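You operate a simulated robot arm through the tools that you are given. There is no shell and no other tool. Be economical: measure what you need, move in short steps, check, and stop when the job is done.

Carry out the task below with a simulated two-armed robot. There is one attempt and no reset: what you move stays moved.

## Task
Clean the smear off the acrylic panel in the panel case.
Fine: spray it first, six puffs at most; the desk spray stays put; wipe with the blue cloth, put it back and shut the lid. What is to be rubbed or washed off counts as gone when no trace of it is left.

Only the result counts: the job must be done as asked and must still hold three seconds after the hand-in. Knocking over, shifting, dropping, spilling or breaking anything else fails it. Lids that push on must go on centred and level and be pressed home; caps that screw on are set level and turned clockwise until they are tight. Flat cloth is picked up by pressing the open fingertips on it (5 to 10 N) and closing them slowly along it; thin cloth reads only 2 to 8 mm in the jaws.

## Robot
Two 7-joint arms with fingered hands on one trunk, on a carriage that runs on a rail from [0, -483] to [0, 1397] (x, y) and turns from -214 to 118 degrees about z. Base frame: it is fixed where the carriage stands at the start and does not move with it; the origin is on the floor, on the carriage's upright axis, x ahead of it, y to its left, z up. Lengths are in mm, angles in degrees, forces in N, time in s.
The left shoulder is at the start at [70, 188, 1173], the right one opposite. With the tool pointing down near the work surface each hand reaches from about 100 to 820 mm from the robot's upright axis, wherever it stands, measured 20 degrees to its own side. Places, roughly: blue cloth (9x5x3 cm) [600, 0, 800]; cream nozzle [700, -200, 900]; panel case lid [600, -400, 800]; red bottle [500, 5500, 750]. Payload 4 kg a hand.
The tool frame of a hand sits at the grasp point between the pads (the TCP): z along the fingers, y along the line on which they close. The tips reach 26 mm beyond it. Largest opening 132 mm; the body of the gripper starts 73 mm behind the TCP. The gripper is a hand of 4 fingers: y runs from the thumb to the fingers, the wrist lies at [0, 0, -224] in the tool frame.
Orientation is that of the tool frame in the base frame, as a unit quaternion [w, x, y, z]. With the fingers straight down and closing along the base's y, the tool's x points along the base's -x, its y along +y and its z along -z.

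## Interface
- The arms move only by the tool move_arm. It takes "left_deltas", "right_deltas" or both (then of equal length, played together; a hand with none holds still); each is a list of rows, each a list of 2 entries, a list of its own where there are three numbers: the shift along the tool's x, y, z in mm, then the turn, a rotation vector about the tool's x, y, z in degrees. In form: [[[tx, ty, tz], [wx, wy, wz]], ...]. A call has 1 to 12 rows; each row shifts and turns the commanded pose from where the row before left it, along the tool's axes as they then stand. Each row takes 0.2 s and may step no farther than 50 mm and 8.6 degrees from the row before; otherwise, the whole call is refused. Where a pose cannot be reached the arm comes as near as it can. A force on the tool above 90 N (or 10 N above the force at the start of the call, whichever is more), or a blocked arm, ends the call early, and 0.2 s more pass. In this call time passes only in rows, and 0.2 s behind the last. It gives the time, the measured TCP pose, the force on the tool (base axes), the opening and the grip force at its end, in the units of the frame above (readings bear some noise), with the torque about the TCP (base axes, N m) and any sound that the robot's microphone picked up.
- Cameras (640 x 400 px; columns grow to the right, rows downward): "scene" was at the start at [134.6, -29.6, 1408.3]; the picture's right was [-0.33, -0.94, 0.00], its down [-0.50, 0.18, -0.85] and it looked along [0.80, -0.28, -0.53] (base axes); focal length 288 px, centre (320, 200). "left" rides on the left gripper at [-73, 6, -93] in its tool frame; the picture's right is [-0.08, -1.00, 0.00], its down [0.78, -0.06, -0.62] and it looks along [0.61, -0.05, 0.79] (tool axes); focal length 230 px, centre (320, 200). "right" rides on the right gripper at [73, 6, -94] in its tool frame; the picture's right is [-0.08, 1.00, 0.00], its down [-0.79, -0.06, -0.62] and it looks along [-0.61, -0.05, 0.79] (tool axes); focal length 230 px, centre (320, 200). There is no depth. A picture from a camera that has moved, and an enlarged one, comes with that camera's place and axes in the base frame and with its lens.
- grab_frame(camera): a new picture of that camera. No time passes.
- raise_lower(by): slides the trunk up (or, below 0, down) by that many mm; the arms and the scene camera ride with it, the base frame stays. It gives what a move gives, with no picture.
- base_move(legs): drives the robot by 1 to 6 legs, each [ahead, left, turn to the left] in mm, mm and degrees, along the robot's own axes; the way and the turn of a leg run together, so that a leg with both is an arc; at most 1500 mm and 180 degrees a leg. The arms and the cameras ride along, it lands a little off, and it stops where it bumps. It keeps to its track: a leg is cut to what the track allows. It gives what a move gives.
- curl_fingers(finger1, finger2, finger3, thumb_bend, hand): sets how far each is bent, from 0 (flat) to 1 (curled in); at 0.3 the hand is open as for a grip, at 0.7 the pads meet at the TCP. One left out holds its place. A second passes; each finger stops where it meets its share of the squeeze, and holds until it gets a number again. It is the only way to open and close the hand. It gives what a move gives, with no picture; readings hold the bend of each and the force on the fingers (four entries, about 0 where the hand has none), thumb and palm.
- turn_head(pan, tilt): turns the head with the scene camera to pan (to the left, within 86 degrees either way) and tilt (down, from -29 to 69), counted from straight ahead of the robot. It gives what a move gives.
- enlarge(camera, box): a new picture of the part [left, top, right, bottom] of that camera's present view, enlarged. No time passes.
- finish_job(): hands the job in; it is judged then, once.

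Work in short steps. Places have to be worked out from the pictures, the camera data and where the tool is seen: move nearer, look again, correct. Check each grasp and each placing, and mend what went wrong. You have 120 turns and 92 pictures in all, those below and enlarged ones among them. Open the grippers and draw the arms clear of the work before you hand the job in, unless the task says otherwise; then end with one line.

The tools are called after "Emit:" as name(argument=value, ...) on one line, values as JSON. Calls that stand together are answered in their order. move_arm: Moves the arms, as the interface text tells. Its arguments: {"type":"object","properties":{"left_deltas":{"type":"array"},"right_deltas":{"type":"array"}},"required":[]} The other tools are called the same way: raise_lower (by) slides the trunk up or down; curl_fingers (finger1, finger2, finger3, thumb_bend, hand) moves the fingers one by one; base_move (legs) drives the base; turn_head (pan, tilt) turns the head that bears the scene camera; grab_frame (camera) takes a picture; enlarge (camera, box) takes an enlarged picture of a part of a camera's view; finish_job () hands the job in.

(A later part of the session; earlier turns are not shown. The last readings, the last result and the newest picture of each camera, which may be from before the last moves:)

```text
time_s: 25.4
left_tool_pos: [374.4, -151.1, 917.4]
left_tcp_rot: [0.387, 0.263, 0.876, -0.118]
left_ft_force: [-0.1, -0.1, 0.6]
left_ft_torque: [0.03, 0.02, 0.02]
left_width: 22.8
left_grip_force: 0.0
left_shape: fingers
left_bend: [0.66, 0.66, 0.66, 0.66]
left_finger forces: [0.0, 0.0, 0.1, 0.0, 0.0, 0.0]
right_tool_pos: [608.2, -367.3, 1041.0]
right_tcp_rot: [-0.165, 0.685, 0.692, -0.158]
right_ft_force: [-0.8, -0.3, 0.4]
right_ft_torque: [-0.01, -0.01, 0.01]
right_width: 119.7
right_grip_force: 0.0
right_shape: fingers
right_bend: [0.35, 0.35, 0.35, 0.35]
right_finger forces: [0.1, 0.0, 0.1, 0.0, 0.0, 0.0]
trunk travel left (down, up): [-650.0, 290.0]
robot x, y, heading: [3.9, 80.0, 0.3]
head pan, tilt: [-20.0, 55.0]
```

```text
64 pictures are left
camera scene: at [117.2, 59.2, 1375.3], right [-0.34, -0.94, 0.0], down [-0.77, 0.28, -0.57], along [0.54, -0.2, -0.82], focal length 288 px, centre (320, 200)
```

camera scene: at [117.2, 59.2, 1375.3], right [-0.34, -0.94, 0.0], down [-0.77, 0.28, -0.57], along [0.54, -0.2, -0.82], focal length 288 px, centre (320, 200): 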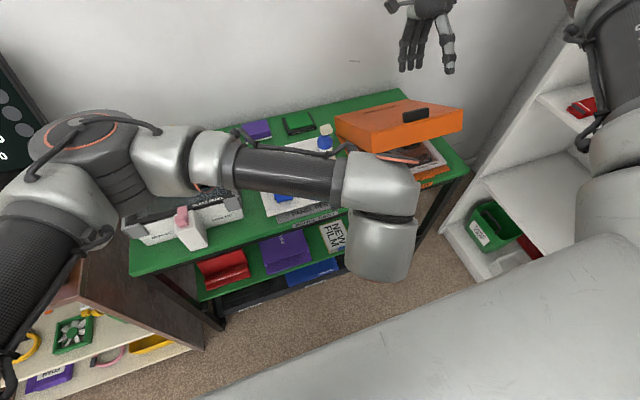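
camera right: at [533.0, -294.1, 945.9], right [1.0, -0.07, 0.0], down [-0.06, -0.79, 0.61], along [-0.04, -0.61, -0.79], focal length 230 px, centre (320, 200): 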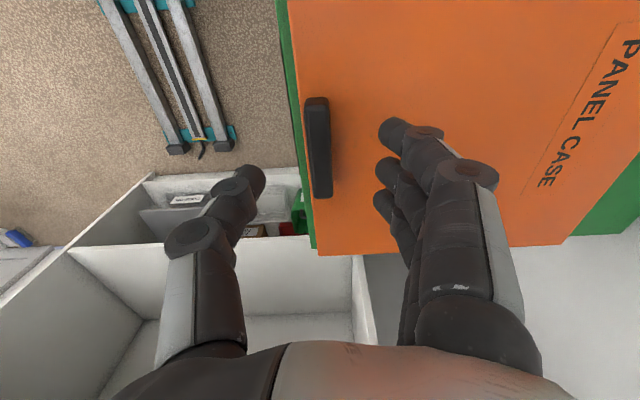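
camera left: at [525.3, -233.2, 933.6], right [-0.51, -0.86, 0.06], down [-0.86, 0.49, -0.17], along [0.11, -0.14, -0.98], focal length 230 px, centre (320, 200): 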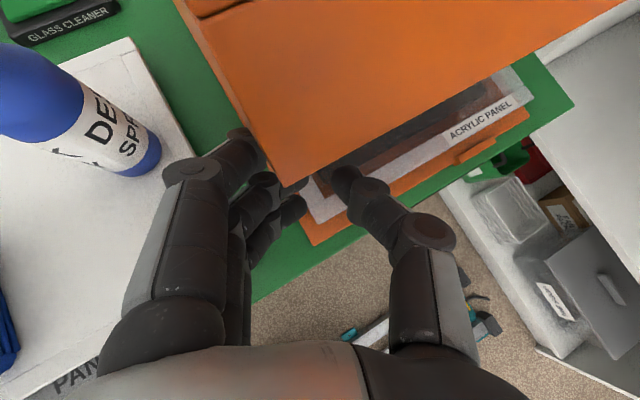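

The lid stays up by itself, so I can work with the right hand in a better posture. I draw the right hand back and up, untilt it, and take the left hand out of the way.

Emit:
move_arm(right_deltas=[[[0, -30, -15], [0, 0, 0]], [[0, -30, -15], [0, 0, 0]], [[0, -35, 0], [-7, 0, 0]], [[0, -35, 0], [-7, 0, 0]], [[0, -35, 0], [-7, 0, 0]], [[0, -35, 0], [-6, 0, 0]]], left_deltas=[[[-2, 23, -36], [0, 0, 0]], [[-2, 23, -36], [0, 0, 0]], [[-2, 23, -36], [0, 0, 0]], [[-2, 23, -36], [0, 0, 0]], [[-2, 23, -36], [0, 0, 0]], [[-2, 23, -36], [0, 0, 0]]])

Emit:
move_arm(right_deltas=[[[0, 0, 0], [0, 0, -8.3]], [[0, 0, 0], [0, 0, -8.3]], [[0, 0, 0], [0, 0, -8.3]], [[0, 0, 0], [0, 0, -8.3]], [[0, 0, 0], [0, 0, -8.3]], [[0, 0, 0], [0, 0, -8.3]], [[0, 0, 0], [0, 0, -8.3]], [[0, 0, 0], [0, 0, -8.3]], [[0, 0, 0], [0, 0, -8.3]], [[0, 0, 0], [0, 0, -8.3]], [[0, 0, 0], [0, 0, -7]]])

Emit:
grab_frame(camera="scene")

```text
time_s: 26.8
left_tool_pos: [321.3, 49.2, 1071.5]
left_tcp_rot: [0.389, 0.262, 0.875, -0.117]
left_ft_force: [-0.9, -0.1, 0.4]
left_ft_torque: [-0.01, -0.01, 0.03]
left_width: 23.0
left_grip_force: 0.0
left_shape: fingers
left_bend: [0.66, 0.66, 0.66, 0.66]
left_finger forces: [0.0, 0.1, 0.1, 0.0, 0.0, 0.0]
right_tool_pos: [430.2, -375.2, 1134.8]
right_tcp_rot: [0.001, 0.704, 0.71, 0.011]
right_ft_force: [-0.5, -0.5, 0.2]
right_ft_torque: [-0.04, -0.04, 0.03]
right_width: 120.0
right_grip_force: 0.1
right_shape: fingers
right_bend: [0.35, 0.35, 0.35, 0.35]
right_finger forces: [0.0, 0.1, 0.1, 0.0, 0.1, 0.0]
right hand out of reach, approached as far as the arm can: row 5
trunk travel left (down, up): [-650.0, 290.0]
robot x, y, heading: [-1.7, 79.6, 0.2]
head pan, tilt: [-20.0, 55.0]
```

```text
time_s: 29.2
left_tool_pos: [325.9, 47.7, 1070.6]
left_tcp_rot: [0.388, 0.262, 0.876, -0.117]
left_ft_force: [0.2, -1.0, -0.7]
left_ft_torque: [0.05, 0.0, -0.03]
left_width: 22.8
left_grip_force: 0.0
left_shape: fingers
left_bend: [0.66, 0.66, 0.66, 0.66]
left_finger forces: [0.0, 0.0, 0.0, 0.0, 0.0, 0.1]
right_tool_pos: [433.9, -374.1, 1132.7]
right_tcp_rot: [0.004, -0.004, 1.0, 0.005]
right_ft_force: [0.8, 0.5, 0.4]
right_ft_torque: [0.01, 0.0, 0.01]
right_width: 119.9
right_grip_force: 0.0
right_shape: fingers
right_bend: [0.35, 0.35, 0.35, 0.35]
right_finger forces: [0.0, 0.0, 0.0, 0.0, 0.0, 0.1]
trunk travel left (down, up): [-650.0, 290.0]
robot x, y, heading: [3.0, 84.2, 0.1]
head pan, tilt: [-20.0, 55.0]
```

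```text
63 pictures are left
camera scene: at [117.9, 57.9, 1375.2], right [-0.34, -0.94, 0.0], down [-0.77, 0.28, -0.57], along [0.54, -0.2, -0.82], focal length 288 px, centre (320, 200)
```

scene: 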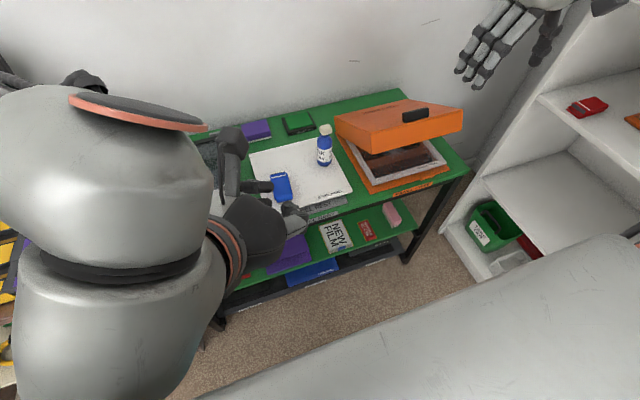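

Now pitch the right hand 50° forward, close it to a fist, and bring it down in front of the lid gap.

Emit:
curl_fingers(hand="right", finger1=0.68, finger2=0.68, finger3=0.68, thumb_bend=0.68)

Emit:
move_arm(right_deltas=[[[0, 0, 0], [0, -8.4, 0]], [[0, 0, 0], [0, -8.4, 0]], [[0, 0, 0], [0, -8.4, 0]], [[0, 0, 0], [0, -8.4, 0]], [[0, 0, 0], [0, -8.4, 0]], [[0, 0, 0], [0, -8.0, 0]], [[30, 0, 32], [0, 0, 0]], [[30, 0, 32], [0, 0, 0]], [[30, 0, 32], [0, 0, 0]], [[30, 0, 32], [0, 0, 0]], [[30, 0, 32], [0, 0, 0]], [[30, 0, 32], [0, 0, 0]]])

Emit:
grab_frame(camera="right")

```text
time_s: 30.2
left_tool_pos: [324.7, 46.8, 1071.2]
left_tcp_rot: [0.387, 0.263, 0.876, -0.118]
left_ft_force: [-0.9, -0.6, -0.6]
left_ft_torque: [0.01, -0.01, -0.01]
left_width: 23.0
left_grip_force: 0.1
left_shape: fingers
left_bend: [0.66, 0.66, 0.66, 0.66]
left_finger forces: [0.0, 0.0, 0.1, 0.0, 0.1, 0.0]
right_tool_pos: [433.8, -374.2, 1132.2]
right_tcp_rot: [0.005, -0.004, 1.0, 0.005]
right_ft_force: [0.1, 0.4, -0.5]
right_ft_torque: [0.02, 0.01, 0.03]
right_width: 18.7
right_grip_force: 0.0
right_shape: fingers
right_bend: [0.68, 0.68, 0.68, 0.68]
right_finger forces: [0.0, 0.1, 0.1, 0.0, 0.0, 0.0]
trunk travel left (down, up): [-650.0, 290.0]
robot x, y, heading: [-2.4, 82.2, 0.1]
head pan, tilt: [-20.0, 55.0]
```

```text
time_s: 32.8
left_tool_pos: [325.1, 46.0, 1071.0]
left_tcp_rot: [0.386, 0.263, 0.876, -0.117]
left_ft_force: [0.4, 0.1, 0.2]
left_ft_torque: [0.0, 0.02, 0.01]
left_width: 22.9
left_grip_force: 0.1
left_shape: fingers
left_bend: [0.66, 0.66, 0.66, 0.66]
left_finger forces: [0.1, 0.1, 0.0, 0.0, 0.0, 0.0]
right_tool_pos: [469.2, -371.5, 872.3]
right_tcp_rot: [0.427, 0.002, 0.904, 0.005]
right_ft_force: [0.4, -0.5, 0.1]
right_ft_torque: [0.02, -0.02, 0.03]
right_width: 18.4
right_grip_force: 0.0
right_shape: fingers
right_bend: [0.68, 0.68, 0.68, 0.68]
right_finger forces: [0.1, 0.0, 0.0, 0.0, 0.0, 0.1]
trunk travel left (down, up): [-650.0, 290.0]
robot x, y, heading: [-0.2, 80.2, 0.1]
head pan, tilt: [-20.0, 55.0]
```

```text
62 pictures are left
camera right: at [350.0, -365.8, 873.7], right [0.05, 1.0, 0.07], down [0.02, -0.07, 1.0], along [1.0, -0.04, -0.03], focal length 230 px, centre (320, 200)
```

right: 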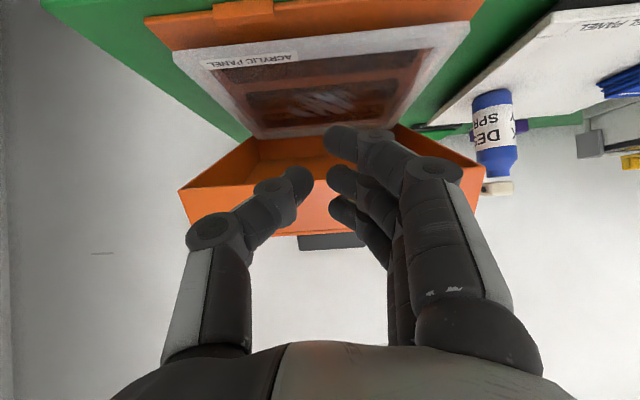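

Good view: the framed acrylic panel with a smear at its middle, lid edge near z 860. I lower the fist, go in beneath the lid.

Emit:
move_arm(right_deltas=[[[27, 0, 22.5], [0, 0, 0]], [[27, 0, 22.5], [0, 0, 0]], [[-25.7, 0, 30.6], [0, 0, 0]], [[-25.7, 0, 30.6], [0, 0, 0]]])

Emit:
grab_frame(camera="scene")

```text
time_s: 33.8
left_tool_pos: [325.9, 46.8, 1069.2]
left_tcp_rot: [0.386, 0.263, 0.876, -0.117]
left_ft_force: [0.0, 0.7, 0.6]
left_ft_torque: [-0.02, -0.02, 0.01]
left_width: 23.0
left_grip_force: 0.0
left_shape: fingers
left_bend: [0.66, 0.66, 0.66, 0.66]
left_finger forces: [0.0, 0.0, 0.0, 0.0, 0.0, 0.0]
right_tool_pos: [550.1, -369.1, 800.8]
right_tcp_rot: [0.427, 0.0, 0.904, 0.006]
right_ft_force: [0.8, 0.3, -0.1]
right_ft_torque: [-0.01, 0.0, -0.03]
right_width: 18.6
right_grip_force: 0.0
right_shape: fingers
right_bend: [0.68, 0.68, 0.68, 0.68]
right_finger forces: [0.0, 0.1, 0.0, 0.1, 0.0, 0.0]
trunk travel left (down, up): [-650.0, 290.0]
robot x, y, heading: [1.1, 82.7, 0.1]
head pan, tilt: [-20.0, 55.0]
```

```text
61 pictures are left
camera scene: at [119.0, 57.7, 1375.1], right [-0.34, -0.94, 0.0], down [-0.77, 0.28, -0.57], along [0.54, -0.2, -0.82], focal length 288 px, centre (320, 200)
```

scene: 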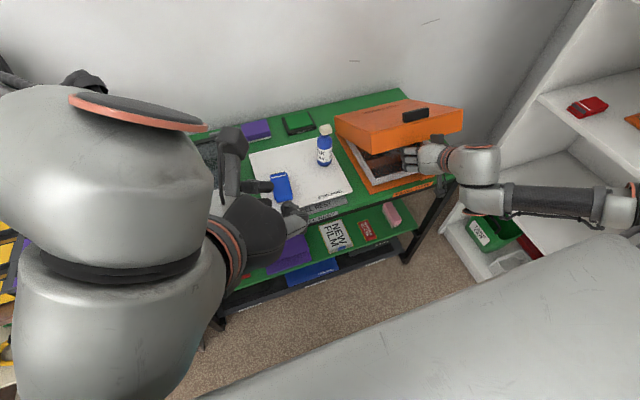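

Fist is under the lid. I push the lid up and back along an arc.

Emit:
move_arm(right_deltas=[[[-30.6, 0, -25.7], [0, 0, 0]], [[-37, 0, -18], [0, 0, 0]], [[-43, 0, -3.4], [0, 0, 0]], [[-45, 0, 7.5], [0, 0, 0]]])

Emit:
grab_frame(camera="right")

```text
time_s: 34.8
left_tool_pos: [326.2, 48.2, 1069.3]
left_tcp_rot: [0.387, 0.262, 0.876, -0.118]
left_ft_force: [0.0, -0.3, -0.3]
left_ft_torque: [0.02, 0.02, -0.01]
left_width: 23.1
left_grip_force: 0.1
left_shape: fingers
left_bend: [0.66, 0.66, 0.66, 0.66]
left_finger forces: [0.1, 0.1, 0.0, 0.0, 0.1, 0.0]
right_tool_pos: [616.8, -371.3, 947.1]
right_tcp_rot: [0.426, 0.0, 0.905, 0.007]
right_ft_force: [-0.9, -1.0, -0.1]
right_ft_torque: [0.01, 0.02, 0.0]
right_width: 18.6
right_grip_force: 0.4
right_shape: fingers
right_bend: [0.68, 0.68, 0.68, 0.68]
right_finger forces: [0.0, 0.1, 1.1, 0.1, 0.0, 0.0]
trunk travel left (down, up): [-650.0, 290.0]
robot x, y, heading: [-0.1, 80.8, 0.1]
head pan, tilt: [-20.0, 55.0]
```

```text
60 pictures are left
camera right: at [498.2, -364.4, 949.7], right [0.04, 1.0, 0.07], down [0.02, -0.07, 1.0], along [1.0, -0.04, -0.03], focal length 230 px, centre (320, 200)
```

right: 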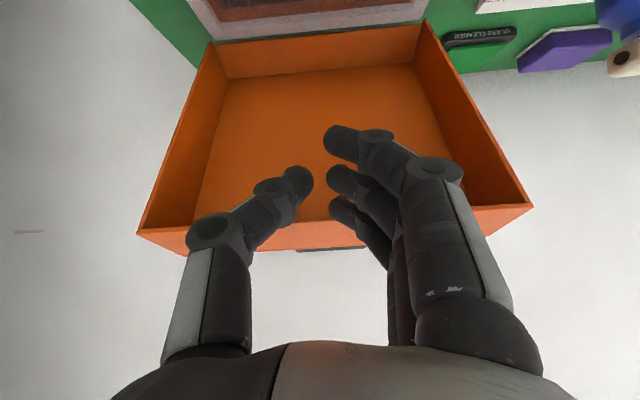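

The lid is rising well, about 60°. I keep pushing it backward past vertical if it goes.

Emit:
move_arm(right_deltas=[[[-37, 0, 21], [0, 0, 0]], [[-29, 0, 34.5], [0, 0, 0]], [[-29, 0, 34.5], [0, 0, 0]], [[-19, 0, 23], [0, 0, 0]]])

Emit:
grab_frame(camera="scene")

```text
time_s: 35.8
left_tool_pos: [325.2, 48.8, 1070.7]
left_tcp_rot: [0.387, 0.262, 0.876, -0.118]
left_ft_force: [0.3, 0.4, -0.1]
left_ft_torque: [-0.02, 0.02, 0.0]
left_width: 23.0
left_grip_force: 0.0
left_shape: fingers
left_bend: [0.66, 0.66, 0.66, 0.66]
left_finger forces: [0.1, 0.0, 0.0, 0.0, 0.0, 0.1]
right_tool_pos: [777.2, -369.8, 963.3]
right_tcp_rot: [0.427, 0.0, 0.904, 0.006]
right_ft_force: [0.6, 0.4, -0.7]
right_ft_torque: [-0.01, 0.02, 0.05]
right_width: 18.6
right_grip_force: 0.1
right_shape: fingers
right_bend: [0.68, 0.68, 0.68, 0.68]
right_finger forces: [0.1, 0.0, 0.7, 0.0, 0.0, 0.0]
trunk travel left (down, up): [-650.0, 290.0]
robot x, y, heading: [-2.1, 85.2, 0.0]
head pan, tilt: [-20.0, 55.0]
```

```text
59 pictures are left
camera scene: at [118.9, 58.5, 1375.1], right [-0.34, -0.94, 0.0], down [-0.77, 0.28, -0.57], along [0.54, -0.2, -0.82], focal length 288 px, centre (320, 200)
```

scene: 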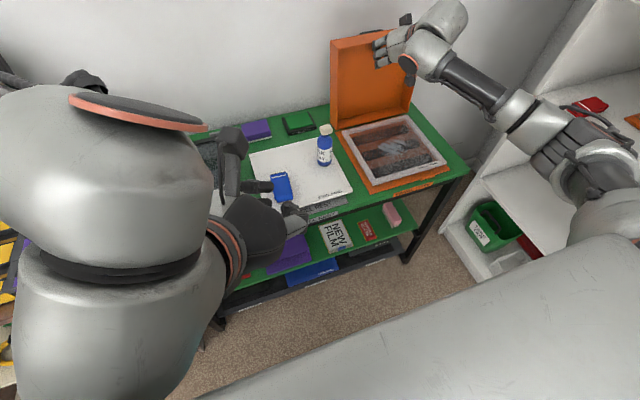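

The lid is open past vertical. I withdraw the right hand back and up, and look closely at panel and bottle.

Emit:
move_arm(right_deltas=[[[29, 0, -34.5], [0, 0, 0]], [[29, 0, -34.5], [0, 0, 0]], [[0, 0, -45], [0, 0, 0]], [[0, 0, -45], [0, 0, 0]], [[0, 0, -45], [0, 0, 0]], [[0, 0, -45], [0, 0, 0]]])

Emit:
enlarge(camera="scene", box=[300, 100, 480, 220])

Emit:
grab_frame(camera="right")

```text
time_s: 37.2
left_tool_pos: [324.3, 49.4, 1071.1]
left_tcp_rot: [0.388, 0.262, 0.876, -0.118]
left_ft_force: [-0.2, 0.5, 0.2]
left_ft_torque: [-0.01, 0.0, 0.0]
left_width: 23.2
left_grip_force: 0.0
left_shape: fingers
left_bend: [0.66, 0.66, 0.66, 0.66]
left_finger forces: [0.0, 0.1, 0.1, 0.1, 0.1, 0.0]
right_tool_pos: [545.5, -370.8, 1078.2]
right_tcp_rot: [0.427, -0.001, 0.904, 0.006]
right_ft_force: [-0.5, -0.1, 0.5]
right_ft_torque: [-0.01, -0.01, 0.0]
right_width: 18.0
right_grip_force: 0.1
right_shape: fingers
right_bend: [0.68, 0.68, 0.68, 0.68]
right_finger forces: [0.1, 0.0, 0.0, 0.0, 0.0, 0.0]
trunk travel left (down, up): [-650.0, 290.0]
robot x, y, heading: [0.3, 81.6, 0.2]
head pan, tilt: [-20.0, 55.0]
```

```text
3.33 times, centred on (390, 160) of scene
camera zoom: at [115.4, 59.7, 1375.4], right [-0.34, -0.94, 0.0], down [-0.77, 0.28, -0.58], along [0.54, -0.2, -0.82], focal length 960 px, centre (87, 333)
```

zoom: 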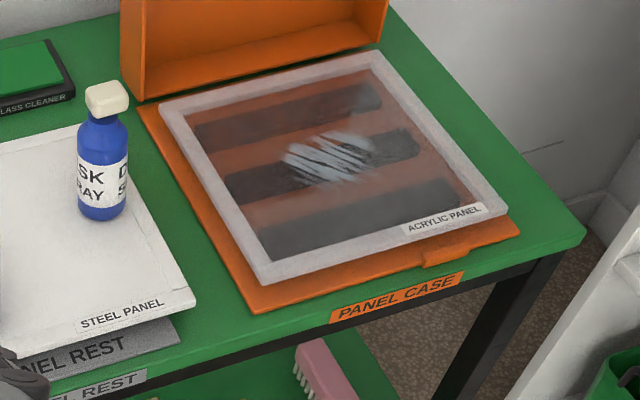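

```text
57 pictures are left
camera right: at [426.5, -365.0, 1080.7], right [0.04, 1.0, 0.07], down [0.02, -0.07, 1.0], along [1.0, -0.04, -0.02], focal length 230 px, centre (320, 200)
```

right: 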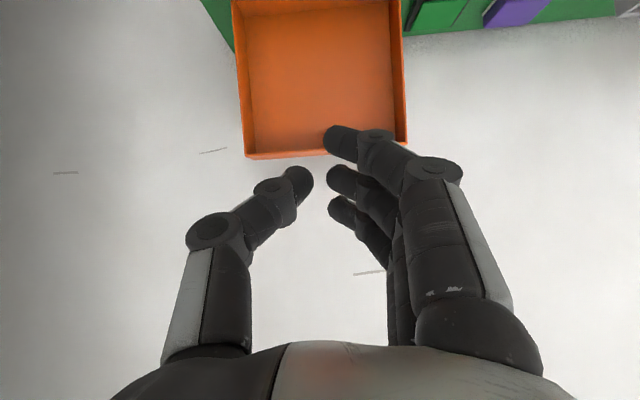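

The smear is at about [626, -360] on the panel. I move the right camera closer to the bottle to see which way the nozzle's hole faces.

Emit:
move_arm(right_deltas=[[[24.5, 22, 27], [0, 0, 0]], [[24.5, 22, 27], [0, 0, 0]], [[24.5, 22, 27], [0, 0, 0]], [[24.5, 22, 27], [0, 0, 0]], [[24.5, 22, 27], [0, 0, 0]]])

Emit:
enlarge(camera="right", box=[320, 80, 560, 240])

```text
time_s: 38.4
left_tool_pos: [325.5, 47.9, 1071.1]
left_tcp_rot: [0.387, 0.263, 0.875, -0.119]
left_ft_force: [-0.6, 0.0, 0.2]
left_ft_torque: [-0.01, -0.03, 0.02]
left_width: 23.2
left_grip_force: 0.0
left_shape: fingers
left_bend: [0.66, 0.66, 0.66, 0.66]
left_finger forces: [0.0, 0.0, 0.1, 0.1, 0.0, 0.0]
right_tool_pos: [574.5, -259.7, 896.3]
right_tcp_rot: [0.427, 0.001, 0.904, 0.005]
right_ft_force: [0.4, 1.0, -0.2]
right_ft_torque: [-0.04, -0.02, 0.0]
right_width: 18.5
right_grip_force: 0.0
right_shape: fingers
right_bend: [0.68, 0.68, 0.68, 0.68]
right_finger forces: [0.0, 0.0, 0.1, 0.0, 0.1, 0.0]
trunk travel left (down, up): [-650.0, 290.0]
robot x, y, heading: [0.3, 80.5, -0.0]
head pan, tilt: [-20.0, 55.0]
```

```text
2.50 times, centred on (440, 160) of right
camera zoom: at [455.3, -254.6, 899.4], right [0.04, 1.0, 0.07], down [0.02, -0.07, 1.0], along [1.0, -0.04, -0.03], focal length 575 px, centre (20, 300)
```

zoom: 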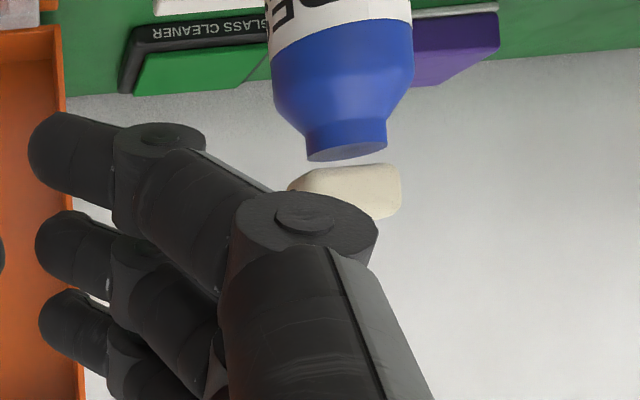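

The front face of the nozzle shows no hole; I move the camera rightward over the case side to see the face turned to the panel.

Emit:
move_arm(right_deltas=[[[16, -41.7, -10.6], [0, 0, 0]], [[16, -41.7, -10.6], [0, 0, 0]], [[16, -41.7, -10.6], [0, 0, 0]]])

Emit:
enlarge(camera="right", box=[480, 100, 640, 220])

```text
time_s: 39.2
left_tool_pos: [325.0, 47.4, 1070.1]
left_tcp_rot: [0.387, 0.262, 0.876, -0.117]
left_ft_force: [0.1, 0.0, -0.7]
left_ft_torque: [0.03, -0.03, 0.02]
left_width: 22.8
left_grip_force: 0.1
left_shape: fingers
left_bend: [0.66, 0.66, 0.66, 0.66]
left_finger forces: [0.0, 0.0, 0.1, 0.0, 0.0, 0.1]
right_tool_pos: [517.5, -383.4, 877.2]
right_tcp_rot: [0.426, -0.001, 0.905, 0.006]
right_ft_force: [-0.5, -0.4, -0.3]
right_ft_torque: [0.01, -0.01, 0.03]
right_width: 18.3
right_grip_force: 0.0
right_shape: fingers
right_bend: [0.68, 0.68, 0.68, 0.68]
right_finger forces: [0.0, 0.0, 0.0, 0.0, 0.1, 0.0]
trunk travel left (down, up): [-650.0, 290.0]
robot x, y, heading: [1.1, 82.5, 0.5]
head pan, tilt: [-20.0, 55.0]
```

```text
3.33 times, centred on (560, 160) of right
camera zoom: at [399.0, -378.9, 879.7], right [0.04, 1.0, 0.07], down [0.02, -0.07, 1.0], along [1.0, -0.04, -0.03], focal length 767 px, centre (-480, 333)
```

zoom: 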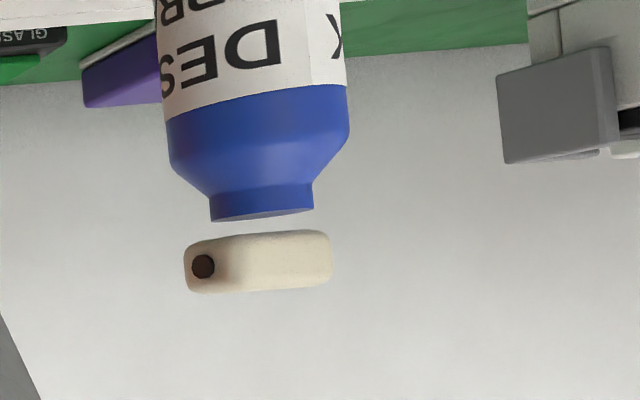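

The hole is on the narrow end facing -y, toward the panel case, so the bottle sprays over the case from where it stands. I straighten both hands to tool-down and raise them, then shift the carriage right so the left hand can reach the nozzle.

Emit:
move_arm(right_deltas=[[[0, 0, -35], [0, 8.4, 0]], [[0, 0, -35], [0, 8.4, 0]], [[0, 0, -35], [0, 8.4, 0]], [[0, 0, -35], [0, 8.4, 0]], [[0, 0, -35], [0, 8.4, 0]], [[0, 0, -35], [0, 8.4, 0]]], left_deltas=[[[0, 0, 0], [0, 8.2, 0]], [[0, 0, 0], [0, 8.2, 0]], [[0, 0, 0], [0, 8.2, 0]], [[0, 0, 0], [0, 8.2, 0]], [[0, 0, 0], [0, 8.2, 0]], [[0, 0, 0], [0, 8.2, 0]]])

Emit:
base_move(legs=[[0, -85, 0]])

Emit:
grab_frame(camera="scene")

```text
time_s: 40.6
left_tool_pos: [324.9, 45.4, 1069.5]
left_tcp_rot: [-0.013, 0.288, 0.958, 0.003]
left_ft_force: [0.6, -0.8, 0.1]
left_ft_torque: [0.05, -0.02, 0.0]
left_width: 22.9
left_grip_force: 0.1
left_shape: fingers
left_bend: [0.66, 0.66, 0.66, 0.66]
left_finger forces: [0.1, 0.0, 0.0, 0.0, 0.1, 0.1]
right_tool_pos: [432.4, -401.1, 1038.4]
right_tcp_rot: [0.06, 0.007, 0.998, -0.012]
right_ft_force: [-0.7, -0.6, -0.2]
right_ft_torque: [0.02, -0.06, 0.01]
right_width: 18.3
right_grip_force: 0.1
right_shape: fingers
right_bend: [0.68, 0.68, 0.68, 0.68]
right_finger forces: [0.1, 0.0, 0.1, 0.1, 0.0, 0.1]
right hand out of reach, approached as far as the arm can: row 4, 5
trunk travel left (down, up): [-650.0, 290.0]
robot x, y, heading: [-2.3, 79.7, 0.2]
head pan, tilt: [-20.0, 55.0]
```

```text
time_s: 41.7
left_tool_pos: [324.9, -34.0, 1069.8]
left_tcp_rot: [-0.012, 0.287, 0.958, 0.004]
left_ft_force: [1.3, -1.1, 0.0]
left_ft_torque: [-0.03, 0.02, 0.02]
left_width: 23.2
left_grip_force: 0.0
left_shape: fingers
left_bend: [0.66, 0.66, 0.66, 0.66]
left_finger forces: [0.1, 0.0, 0.0, 0.0, 0.1, 0.1]
right_tool_pos: [433.1, -482.0, 1038.6]
right_tcp_rot: [0.061, 0.008, 0.998, -0.015]
right_ft_force: [0.1, 0.1, 0.8]
right_ft_torque: [-0.01, 0.02, -0.04]
right_width: 18.5
right_grip_force: 0.1
right_shape: fingers
right_bend: [0.68, 0.68, 0.68, 0.68]
right_finger forces: [0.0, 0.0, 0.0, 0.0, 0.0, 0.0]
trunk travel left (down, up): [-650.0, 290.0]
robot x, y, heading: [1.2, -3.5, 0.2]
head pan, tilt: [-20.0, 55.0]
```

```text
54 pictures are left
camera scene: at [117.9, -24.7, 1375.2], right [-0.34, -0.94, 0.0], down [-0.77, 0.28, -0.57], along [0.54, -0.2, -0.82], focal length 288 px, centre (320, 200)
```

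scene: 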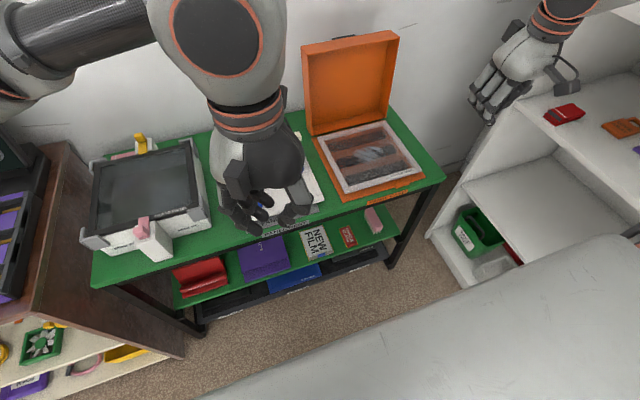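

Lid stays open. I move the left fist to about 70 mm above the nozzle.

Emit:
move_arm(left_deltas=[[[-37.7, 9.9, 11], [0, 0, 0]], [[-37.7, 9.9, 11], [0, 0, 0]], [[-37.7, 9.9, 11], [0, 0, 0]], [[-37.7, 9.9, 11], [0, 0, 0]], [[-37.7, 9.9, 11], [0, 0, 0]], [[-37.7, 9.9, 11], [0, 0, 0]], [[-37.7, 9.9, 11], [0, 0, 0]], [[-37.7, 9.9, 11], [0, 0, 0]], [[-37.7, 9.9, 11], [0, 0, 0]]])

Emit:
grab_frame(camera="left")

Emit:
enlarge(camera="scene", box=[200, 60, 440, 220])

```text
time_s: 43.7
left_tool_pos: [642.5, -134.0, 958.2]
left_tcp_rot: [-0.013, 0.289, 0.957, 0.002]
left_ft_force: [0.3, -0.5, -0.3]
left_ft_torque: [0.0, -0.01, 0.01]
left_width: 22.9
left_grip_force: 0.1
left_shape: fingers
left_bend: [0.66, 0.66, 0.66, 0.66]
left_finger forces: [0.1, 0.0, 0.0, 0.1, 0.0, 0.0]
left hand out of reach, approached as far as the arm can: row 9
right_tool_pos: [432.8, -483.1, 1038.2]
right_tcp_rot: [0.061, 0.008, 0.998, -0.014]
right_ft_force: [-0.4, 0.8, -0.7]
right_ft_torque: [0.01, 0.01, 0.02]
right_width: 18.3
right_grip_force: 0.1
right_shape: fingers
right_bend: [0.68, 0.68, 0.68, 0.68]
right_finger forces: [0.0, 0.1, 0.1, 0.1, 0.0, 0.1]
trunk travel left (down, up): [-650.0, 290.0]
robot x, y, heading: [-1.5, -2.9, 0.1]
head pan, tilt: [-20.0, 55.0]
```

```text
53 pictures are left
camera left: at [706.7, -171.7, 1047.9], right [-0.49, -0.87, 0.0], down [-0.67, 0.38, 0.64], along [-0.56, 0.31, -0.77], focal length 230 px, centre (320, 200)
```

left: 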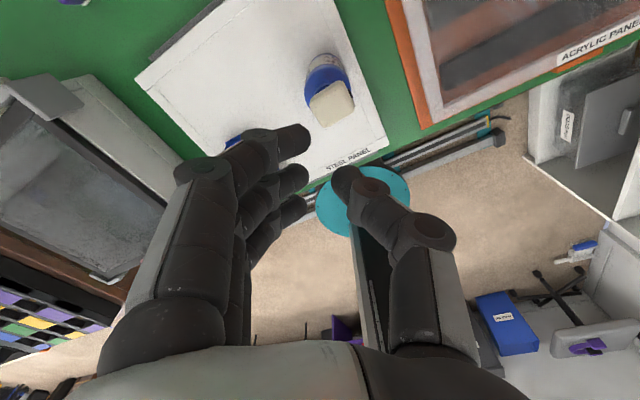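

```text
2.50 times, centred on (320, 140) of scene
camera zoom: at [118.0, -25.5, 1375.2], right [-0.34, -0.94, 0.0], down [-0.77, 0.28, -0.57], along [0.54, -0.2, -0.82], focal length 720 px, centre (320, 350)
```

zoom: 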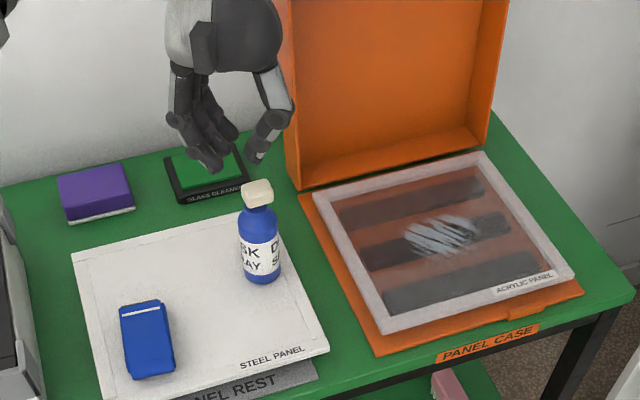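

Nozzle top comes out at about [657, -155, 870] from two cameras. The left is at its reach limit, so I move the right hand left for clearance and shift the carriage 50 mm to the right.

Emit:
move_arm(right_deltas=[[[0, 40, 0], [0, 0, 0]], [[0, 40, 0], [0, 0, 0]]])

Emit:
base_move(legs=[[0, -50, 0]])

Emit:
curl_fingers(hand="left", finger1=0.72, finger2=0.72, finger3=0.72, thumb_bend=0.72)

```text
time_s: 44.3
left_tool_pos: [641.0, -133.6, 957.8]
left_tcp_rot: [-0.013, 0.287, 0.958, 0.002]
left_ft_force: [-0.2, 0.2, 0.8]
left_ft_torque: [-0.01, -0.02, 0.04]
left_width: 23.0
left_grip_force: 0.0
left_shape: fingers
left_bend: [0.66, 0.66, 0.66, 0.66]
left_finger forces: [0.0, 0.0, 0.0, 0.0, 0.1, 0.0]
right_tool_pos: [435.6, -404.2, 1036.7]
right_tcp_rot: [0.06, 0.008, 0.998, -0.015]
right_ft_force: [0.6, -0.5, -0.5]
right_ft_torque: [-0.03, 0.02, 0.01]
right_width: 18.5
right_grip_force: 0.1
right_shape: fingers
right_bend: [0.68, 0.68, 0.68, 0.68]
right_finger forces: [0.0, 0.0, 0.1, 0.1, 0.0, 0.1]
trunk travel left (down, up): [-650.0, 290.0]
robot x, y, heading: [0.0, -0.7, 0.2]
head pan, tilt: [-20.0, 55.0]
```

```text
time_s: 45.2
left_tool_pos: [641.8, -181.4, 957.2]
left_tcp_rot: [-0.012, 0.287, 0.958, 0.002]
left_ft_force: [0.3, 0.5, -0.5]
left_ft_torque: [-0.08, -0.01, -0.02]
left_width: 23.0
left_grip_force: 0.1
left_shape: fingers
left_bend: [0.66, 0.66, 0.66, 0.66]
left_finger forces: [0.0, 0.0, 0.0, 0.1, 0.1, 0.1]
right_tool_pos: [435.1, -450.6, 1038.4]
right_tcp_rot: [0.06, 0.007, 0.998, -0.016]
right_ft_force: [0.5, -0.2, 1.0]
right_ft_torque: [0.02, -0.04, 0.07]
right_width: 18.5
right_grip_force: 0.1
right_shape: fingers
right_bend: [0.68, 0.68, 0.68, 0.68]
right_finger forces: [0.1, 0.0, 0.1, 0.0, 0.0, 0.0]
trunk travel left (down, up): [-650.0, 290.0]
robot x, y, heading: [-0.7, -51.3, 0.1]
head pan, tilt: [-20.0, 55.0]
```

```text
time_s: 46.2
left_tool_pos: [640.9, -181.2, 958.0]
left_tcp_rot: [-0.012, 0.287, 0.958, 0.002]
left_ft_force: [-0.6, -0.5, -0.4]
left_ft_torque: [-0.01, 0.02, 0.01]
left_width: 11.5
left_grip_force: 0.2
left_shape: fingers
left_bend: [0.72, 0.71, 0.72, 0.71]
left_finger forces: [0.0, 0.1, 0.0, 0.1, 0.1, 0.0]
right_tool_pos: [435.1, -451.5, 1037.5]
right_tcp_rot: [0.061, 0.007, 0.998, -0.015]
right_ft_force: [-0.1, 0.9, 0.0]
right_ft_torque: [-0.04, 0.01, 0.01]
right_width: 18.5
right_grip_force: 0.1
right_shape: fingers
right_bend: [0.68, 0.68, 0.68, 0.68]
right_finger forces: [0.1, 0.0, 0.0, 0.0, 0.1, 0.1]
trunk travel left (down, up): [-650.0, 290.0]
robot x, y, heading: [-1.2, -47.1, 0.4]
head pan, tilt: [-20.0, 55.0]
```

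I move the left fist right over the nozzle at TCP z ≈ 915 and check alignment.

Emit:
move_arm(left_deltas=[[[1, 30, 0], [0, 0, 0]], [[0, 0, 38], [0, 0, 0]]])

Emit:
enlarge(camera="left", box=[240, 60, 400, 220])

Emit:
enlarge(camera="scene", box=[240, 70, 340, 170])

```text
time_s: 46.8
left_tool_pos: [656.3, -156.9, 918.7]
left_tcp_rot: [-0.013, 0.287, 0.958, 0.003]
left_ft_force: [0.2, 0.2, -0.9]
left_ft_torque: [0.02, 0.01, 0.02]
left_width: 11.1
left_grip_force: 0.1
left_shape: fingers
left_bend: [0.72, 0.71, 0.72, 0.71]
left_finger forces: [0.0, 0.1, 0.0, 0.0, 0.0, 0.0]
right_tool_pos: [434.2, -454.4, 1036.7]
right_tcp_rot: [0.06, 0.006, 0.998, -0.014]
right_ft_force: [0.3, -0.1, 0.2]
right_ft_torque: [0.0, 0.02, -0.01]
right_width: 18.5
right_grip_force: 0.0
right_shape: fingers
right_bend: [0.68, 0.68, 0.68, 0.68]
right_finger forces: [0.0, 0.1, 0.0, 0.0, 0.0, 0.1]
trunk travel left (down, up): [-650.0, 290.0]
robot x, y, heading: [4.3, -49.7, 0.0]
head pan, tilt: [-20.0, 55.0]
```

```text
2.50 times, centred on (320, 140) of left
camera zoom: at [722.0, -192.6, 1009.0], right [-0.48, -0.88, 0.0], down [-0.67, 0.37, 0.64], along [-0.56, 0.31, -0.77], focal length 575 px, centre (320, 350)
```

zoom: 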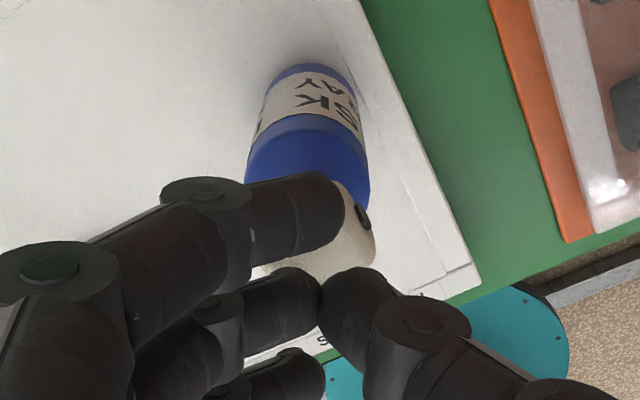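

```text
4.00 times, centred on (290, 120) of scene
camera zoom: at [118.7, -74.5, 1375.2], right [-0.34, -0.94, 0.0], down [-0.77, 0.28, -0.57], along [0.54, -0.19, -0.82], focal length 1152 px, centre (440, 520)
```

zoom: 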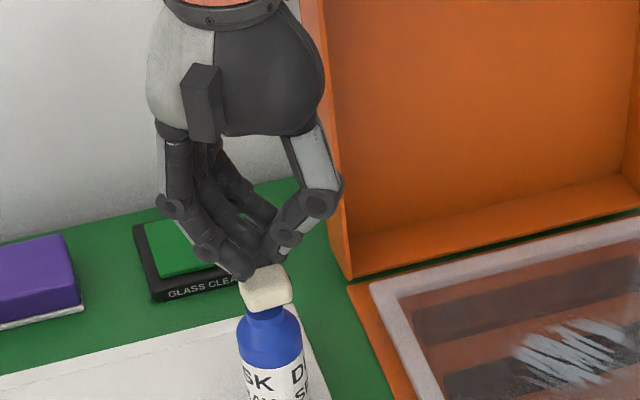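

Alignment is right over the nozzle, whose hole points toward the smear. I lower in small steps to make one puff.

Emit:
move_arm(left_deltas=[[[0, 0, 14], [0, 0, 0]], [[0, 0, 4], [0, 0, 0]], [[0, 0, 3], [0, 0, 0]]])

```text
time_s: 47.6
left_tool_pos: [655.3, -155.9, 898.2]
left_tcp_rot: [-0.013, 0.288, 0.957, 0.003]
left_ft_force: [0.0, -1.5, 4.3]
left_ft_torque: [-0.01, 0.03, -0.01]
left_width: 11.0
left_grip_force: 2.9
left_shape: fingers
left_bend: [0.72, 0.71, 0.72, 0.72]
left_finger forces: [0.0, 0.0, 0.1, 0.1, 6.3, 0.0]
right_tool_pos: [433.8, -454.3, 1037.8]
right_tcp_rot: [0.06, 0.007, 0.998, -0.014]
right_ft_force: [0.4, 0.6, 0.1]
right_ft_torque: [-0.04, 0.03, 0.02]
right_width: 18.4
right_grip_force: 0.1
right_shape: fingers
right_bend: [0.68, 0.68, 0.68, 0.68]
right_finger forces: [0.0, 0.1, 0.0, 0.0, 0.0, 0.1]
trunk travel left (down, up): [-650.0, 290.0]
robot x, y, heading: [0.6, -48.2, -0.1]
head pan, tilt: [-20.0, 55.0]
heard: click
```

Contact at 4 N with an audible click. I check the panel for mist.

Emit:
enlarge(camera="scene", box=[240, 90, 440, 215])

```text
3.20 times, centred on (340, 152) of scene
camera zoom: at [117.3, -73.7, 1375.4], right [-0.34, -0.94, 0.0], down [-0.77, 0.28, -0.57], along [0.54, -0.2, -0.82], focal length 922 px, centre (256, 352)
```

zoom: 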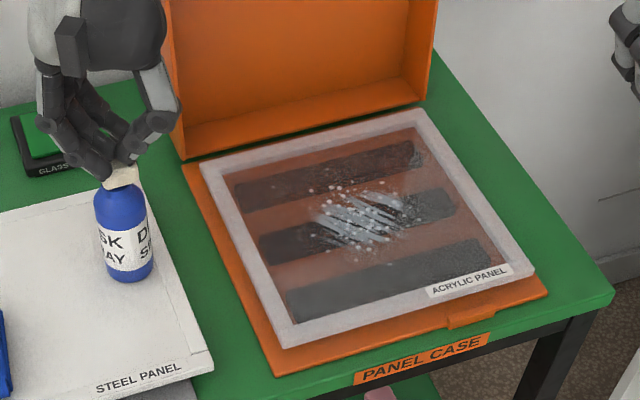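

The puff landed on the smear. I release and press two more times to wet it fully (3 of 6).

Emit:
move_arm(left_deltas=[[[0, 0, -5], [0, 0, 0]], [[0, 0, -5], [0, 0, 0]], [[0, 0, 5], [0, 0, 0]], [[0, 0, 5], [0, 0, 0]]])

Emit:
move_arm(left_deltas=[[[0, 0, -5], [0, 0, 0]], [[0, 0, -5], [0, 0, 0]], [[0, 0, 5], [0, 0, 0]], [[0, 0, 5], [0, 0, 0]]])

Emit:
enlarge(camera="scene", box=[240, 90, 440, 215])

```text
time_s: 48.6
left_tool_pos: [656.3, -156.9, 899.1]
left_tcp_rot: [-0.011, 0.288, 0.958, 0.003]
left_ft_force: [-0.5, -0.7, 4.9]
left_ft_torque: [-0.03, -0.04, 0.05]
left_width: 11.0
left_grip_force: 3.2
left_shape: fingers
left_bend: [0.72, 0.71, 0.72, 0.72]
left_finger forces: [0.1, 0.0, 0.0, 0.1, 6.3, 0.0]
right_tool_pos: [434.0, -452.7, 1037.3]
right_tcp_rot: [0.061, 0.008, 0.998, -0.014]
right_ft_force: [0.7, -0.5, 0.1]
right_ft_torque: [0.02, -0.01, -0.01]
right_width: 18.3
right_grip_force: 0.0
right_shape: fingers
right_bend: [0.68, 0.68, 0.68, 0.68]
right_finger forces: [0.0, 0.0, 0.0, 0.0, 0.0, 0.0]
trunk travel left (down, up): [-650.0, 290.0]
robot x, y, heading: [-2.7, -47.1, -0.1]
head pan, tilt: [-20.0, 55.0]
heard: click
```

```text
time_s: 49.6
left_tool_pos: [656.2, -156.0, 898.5]
left_tcp_rot: [-0.012, 0.287, 0.958, 0.003]
left_ft_force: [-1.0, -0.6, 3.1]
left_ft_torque: [-0.07, -0.03, 0.02]
left_width: 11.0
left_grip_force: 3.1
left_shape: fingers
left_bend: [0.72, 0.71, 0.72, 0.72]
left_finger forces: [0.0, 0.1, 0.0, 0.0, 5.8, 0.0]
right_tool_pos: [434.5, -453.7, 1036.7]
right_tcp_rot: [0.062, 0.007, 0.998, -0.014]
right_ft_force: [0.6, -0.2, 0.7]
right_ft_torque: [0.01, 0.02, 0.01]
right_width: 18.6
right_grip_force: 0.1
right_shape: fingers
right_bend: [0.68, 0.68, 0.68, 0.68]
right_finger forces: [0.1, 0.0, 0.1, 0.1, 0.1, 0.0]
trunk travel left (down, up): [-650.0, 290.0]
robot x, y, heading: [0.2, -47.1, -0.1]
head pan, tilt: [-20.0, 55.0]
heard: click
```

```text
3.20 times, centred on (340, 152) of scene
camera zoom: at [117.1, -73.9, 1375.4], right [-0.34, -0.94, 0.0], down [-0.77, 0.28, -0.57], along [0.54, -0.2, -0.82], focal length 922 px, centre (256, 352)
```

zoom: 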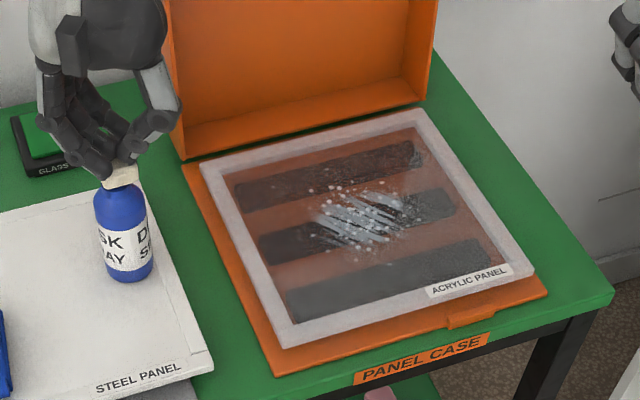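

The smear is well wetted after three puffs. I raise the left hand straight up off the nozzle, then move it away to the left and check the bottle.

Emit:
move_arm(left_deltas=[[[0, 0, -20], [0, 0, 0]], [[0, 0, -40], [0, 0, 0]], [[0, 0, -45], [0, 0, 0]], [[0, 0, -45], [0, 0, 0]], [[20, 40, 0], [0, 0, 0]], [[20, 40, 0], [0, 0, 0]], [[40, 20, 0], [0, 0, 0]], [[40, 20, 0], [0, 0, 0]], [[40, 20, 0], [0, 0, 0]], [[40, 20, 0], [0, 0, 0]], [[40, 20, 0], [0, 0, 0]], [[30, 30, 0], [0, 0, 0]]])

Emit:
base_move(legs=[[0, 88, 0]])

Emit:
grab_frame(camera="scene")

```text
time_s: 52.2
left_tool_pos: [542.7, 172.9, 1051.8]
left_tcp_rot: [-0.012, 0.287, 0.958, 0.002]
left_ft_force: [0.4, 0.6, -0.1]
left_ft_torque: [-0.02, -0.03, 0.0]
left_width: 11.3
left_grip_force: 0.1
left_shape: fingers
left_bend: [0.72, 0.71, 0.72, 0.71]
left_finger forces: [0.0, 0.1, 0.0, 0.0, 0.1, 0.1]
left hand out of reach, approached as far as the arm can: row 4
right_tool_pos: [434.5, -451.8, 1038.9]
right_tcp_rot: [0.061, 0.008, 0.998, -0.015]
right_ft_force: [0.6, 0.0, 0.1]
right_ft_torque: [-0.01, 0.04, -0.01]
right_width: 18.4
right_grip_force: 0.0
right_shape: fingers
right_bend: [0.68, 0.68, 0.68, 0.68]
right_finger forces: [0.1, 0.0, 0.0, 0.0, 0.0, 0.0]
trunk travel left (down, up): [-650.0, 290.0]
robot x, y, heading: [2.6, -49.7, 0.2]
head pan, tilt: [-20.0, 55.0]
```

```text
time_s: 53.3
left_tool_pos: [546.2, 259.3, 1053.8]
left_tcp_rot: [-0.013, 0.288, 0.958, 0.003]
left_ft_force: [-1.1, 0.6, 0.2]
left_ft_torque: [-0.05, 0.0, -0.03]
left_width: 11.3
left_grip_force: 0.0
left_shape: fingers
left_bend: [0.72, 0.71, 0.72, 0.71]
left_finger forces: [0.0, 0.1, 0.0, 0.0, 0.0, 0.1]
right_tool_pos: [434.5, -365.3, 1036.9]
right_tcp_rot: [0.061, 0.008, 0.998, -0.015]
right_ft_force: [-0.1, 0.0, 1.2]
right_ft_torque: [0.02, -0.01, 0.03]
right_width: 18.3
right_grip_force: 0.0
right_shape: fingers
right_bend: [0.68, 0.68, 0.68, 0.68]
right_finger forces: [0.0, 0.0, 0.0, 0.1, 0.1, 0.1]
trunk travel left (down, up): [-650.0, 290.0]
robot x, y, heading: [-2.4, 36.7, -0.1]
head pan, tilt: [-20.0, 55.0]
```

```text
47 pictures are left
camera scene: at [117.8, 13.7, 1375.2], right [-0.34, -0.94, 0.0], down [-0.77, 0.28, -0.57], along [0.54, -0.2, -0.82], focal length 288 px, centre (320, 200)
```

scene: 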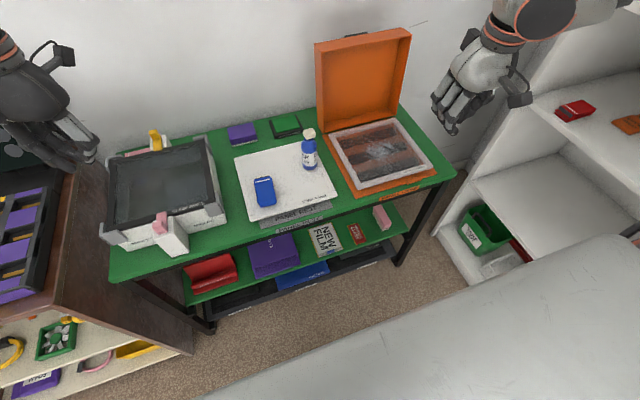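

Bottle upright and in place. I straighten and open the right hand and move it high over to the blue cloth near [595, -11].

Emit:
curl_fingers(hand="right", finger1=0.42, finger2=0.42, finger3=0.42, thumb_bend=0.42)

Emit:
move_arm(right_deltas=[[[-5, 44, 0], [0, 7, 0]], [[-20, 44, 0], [0, 0, 0]], [[-20, 44, 0], [0, 0, 0]], [[-20, 44, 0], [0, 0, 0]], [[-20, 44, 0], [0, 0, 0]], [[-20, 44, 0], [0, 0, 0]], [[-20, 44, 0], [0, 0, 0]], [[-20, 44, 0], [0, 0, 0]], [[-15, 0, 30], [0, 0, 0]], [[0, 0, 40], [0, 0, 0]], [[0, 0, 40], [0, 0, 0]], [[0, 0, 40], [0, 0, 0]]])

Emit:
grab_frame(camera="right")

Emit:
enlarge(camera="scene", box=[200, 100, 360, 240])

```text
time_s: 54.3
left_tool_pos: [544.5, 258.6, 1052.6]
left_tcp_rot: [-0.013, 0.288, 0.957, 0.002]
left_ft_force: [-0.1, 0.0, 0.6]
left_ft_torque: [-0.01, 0.02, 0.0]
left_width: 11.2
left_grip_force: 0.1
left_shape: fingers
left_bend: [0.72, 0.71, 0.72, 0.71]
left_finger forces: [0.1, 0.0, 0.0, 0.0, 0.1, 0.0]
right_tool_pos: [434.8, -366.5, 1037.1]
right_tcp_rot: [0.061, 0.007, 0.998, -0.014]
right_ft_force: [0.8, -0.8, 0.4]
right_ft_torque: [-0.01, 0.04, -0.04]
right_width: 96.2
right_grip_force: 0.0
right_shape: fingers
right_bend: [0.42, 0.42, 0.42, 0.42]
right_finger forces: [0.0, 0.0, 0.0, 0.0, 0.0, 0.0]
trunk travel left (down, up): [-650.0, 290.0]
robot x, y, heading: [-0.5, 40.4, -0.3]
head pan, tilt: [-20.0, 55.0]
```

```text
time_s: 56.9
left_tool_pos: [544.1, 258.6, 1052.5]
left_tcp_rot: [-0.013, 0.289, 0.957, 0.003]
left_ft_force: [0.0, -0.1, 0.0]
left_ft_torque: [-0.01, -0.02, -0.01]
left_width: 11.0
left_grip_force: 0.0
left_shape: fingers
left_bend: [0.72, 0.71, 0.72, 0.71]
left_finger forces: [0.0, 0.0, 0.1, 0.1, 0.0, 0.0]
right_tool_pos: [534.6, -153.1, 898.7]
right_tcp_rot: [0.001, 0.008, 1.0, -0.011]
right_ft_force: [-1.2, 0.0, 0.0]
right_ft_torque: [-0.03, 0.01, -0.02]
right_width: 96.6
right_grip_force: 0.1
right_shape: fingers
right_bend: [0.42, 0.42, 0.42, 0.42]
right_finger forces: [0.1, 0.0, 0.1, 0.1, 0.0, 0.0]
right hand out of reach, approached as far as the arm can: row 6, 7, 8, 9, 10, 11, 12
trunk travel left (down, up): [-650.0, 290.0]
robot x, y, heading: [0.6, 40.3, 0.0]
head pan, tilt: [-20.0, 55.0]
```

```text
46 pictures are left
camera right: at [460.5, -143.8, 990.8], right [0.1, 1.0, -0.02], down [0.78, -0.06, 0.62], along [0.61, -0.08, -0.79], focal length 230 px, centre (320, 200)
```

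right: 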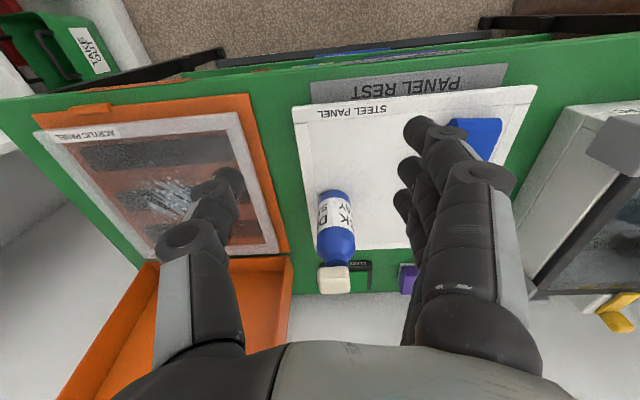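

```text
2.86 times, centred on (280, 170) of scene
camera zoom: at [117.8, 13.7, 1375.3], right [-0.34, -0.94, 0.0], down [-0.77, 0.28, -0.57], along [0.54, -0.2, -0.82], focal length 823 px, centre (434, 286)
```

zoom: 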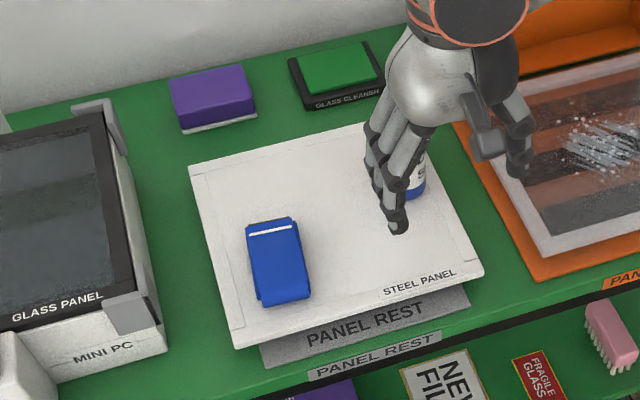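

The right hand can't go that far left from here. I raise it clear and shift the carriage 145 mm left.

Emit:
move_arm(right_deltas=[[[0, 0, -45], [0, 0, 0]], [[0, 0, -45], [0, 0, 0]], [[0, 0, -30], [0, 0, 0]]])

Emit:
base_move(legs=[[0, 148, 0]])

Emit:
enlarge(camera="scene", box=[220, 80, 420, 240])

```text
time_s: 57.7
left_tool_pos: [544.9, 259.4, 1053.3]
left_tcp_rot: [-0.013, 0.288, 0.957, 0.003]
left_ft_force: [0.3, 0.3, -0.7]
left_ft_torque: [0.04, 0.0, 0.01]
left_width: 11.2
left_grip_force: 0.1
left_shape: fingers
left_bend: [0.72, 0.71, 0.72, 0.71]
left_finger forces: [0.1, 0.0, 0.1, 0.1, 0.0, 0.0]
right_tool_pos: [531.7, -148.4, 1020.1]
right_tcp_rot: [0.0, 0.009, 1.0, -0.014]
right_ft_force: [0.0, -0.2, -0.1]
right_ft_torque: [-0.01, 0.02, 0.0]
right_width: 96.6
right_grip_force: 0.0
right_shape: fingers
right_bend: [0.42, 0.42, 0.42, 0.42]
right_finger forces: [0.1, 0.0, 0.0, 0.0, 0.0, 0.1]
trunk travel left (down, up): [-650.0, 290.0]
robot x, y, heading: [-5.0, 39.5, 0.1]
head pan, tilt: [-20.0, 55.0]
```

```text
time_s: 59.1
left_tool_pos: [546.2, 406.4, 1052.8]
left_tcp_rot: [-0.012, 0.288, 0.958, 0.002]
left_ft_force: [-0.4, -0.1, 0.2]
left_ft_torque: [-0.01, 0.04, 0.01]
left_width: 11.1
left_grip_force: 0.1
left_shape: fingers
left_bend: [0.72, 0.71, 0.72, 0.71]
left_finger forces: [0.0, 0.1, 0.1, 0.0, 0.1, 0.0]
right_tool_pos: [532.4, -2.5, 1018.9]
right_tcp_rot: [0.0, 0.009, 1.0, -0.013]
right_ft_force: [-0.4, 0.0, -0.6]
right_ft_torque: [0.01, 0.0, -0.02]
right_width: 96.6
right_grip_force: 0.1
right_shape: fingers
right_bend: [0.42, 0.42, 0.42, 0.42]
right_finger forces: [0.0, 0.0, 0.0, 0.0, 0.0, 0.1]
trunk travel left (down, up): [-650.0, 290.0]
robot x, y, heading: [1.1, 187.6, 0.2]
head pan, tilt: [-20.0, 55.0]
```

```text
2.50 times, centred on (320, 160) of scene
camera zoom: at [117.8, 160.6, 1375.2], right [-0.34, -0.94, 0.0], down [-0.77, 0.28, -0.57], along [0.54, -0.2, -0.82], focal length 720 px, centre (320, 300)
```

zoom: 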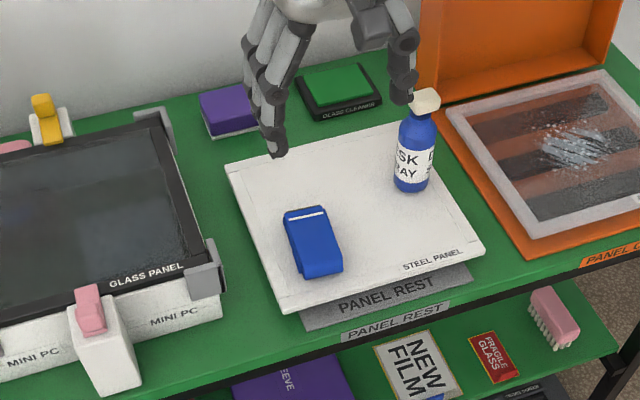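

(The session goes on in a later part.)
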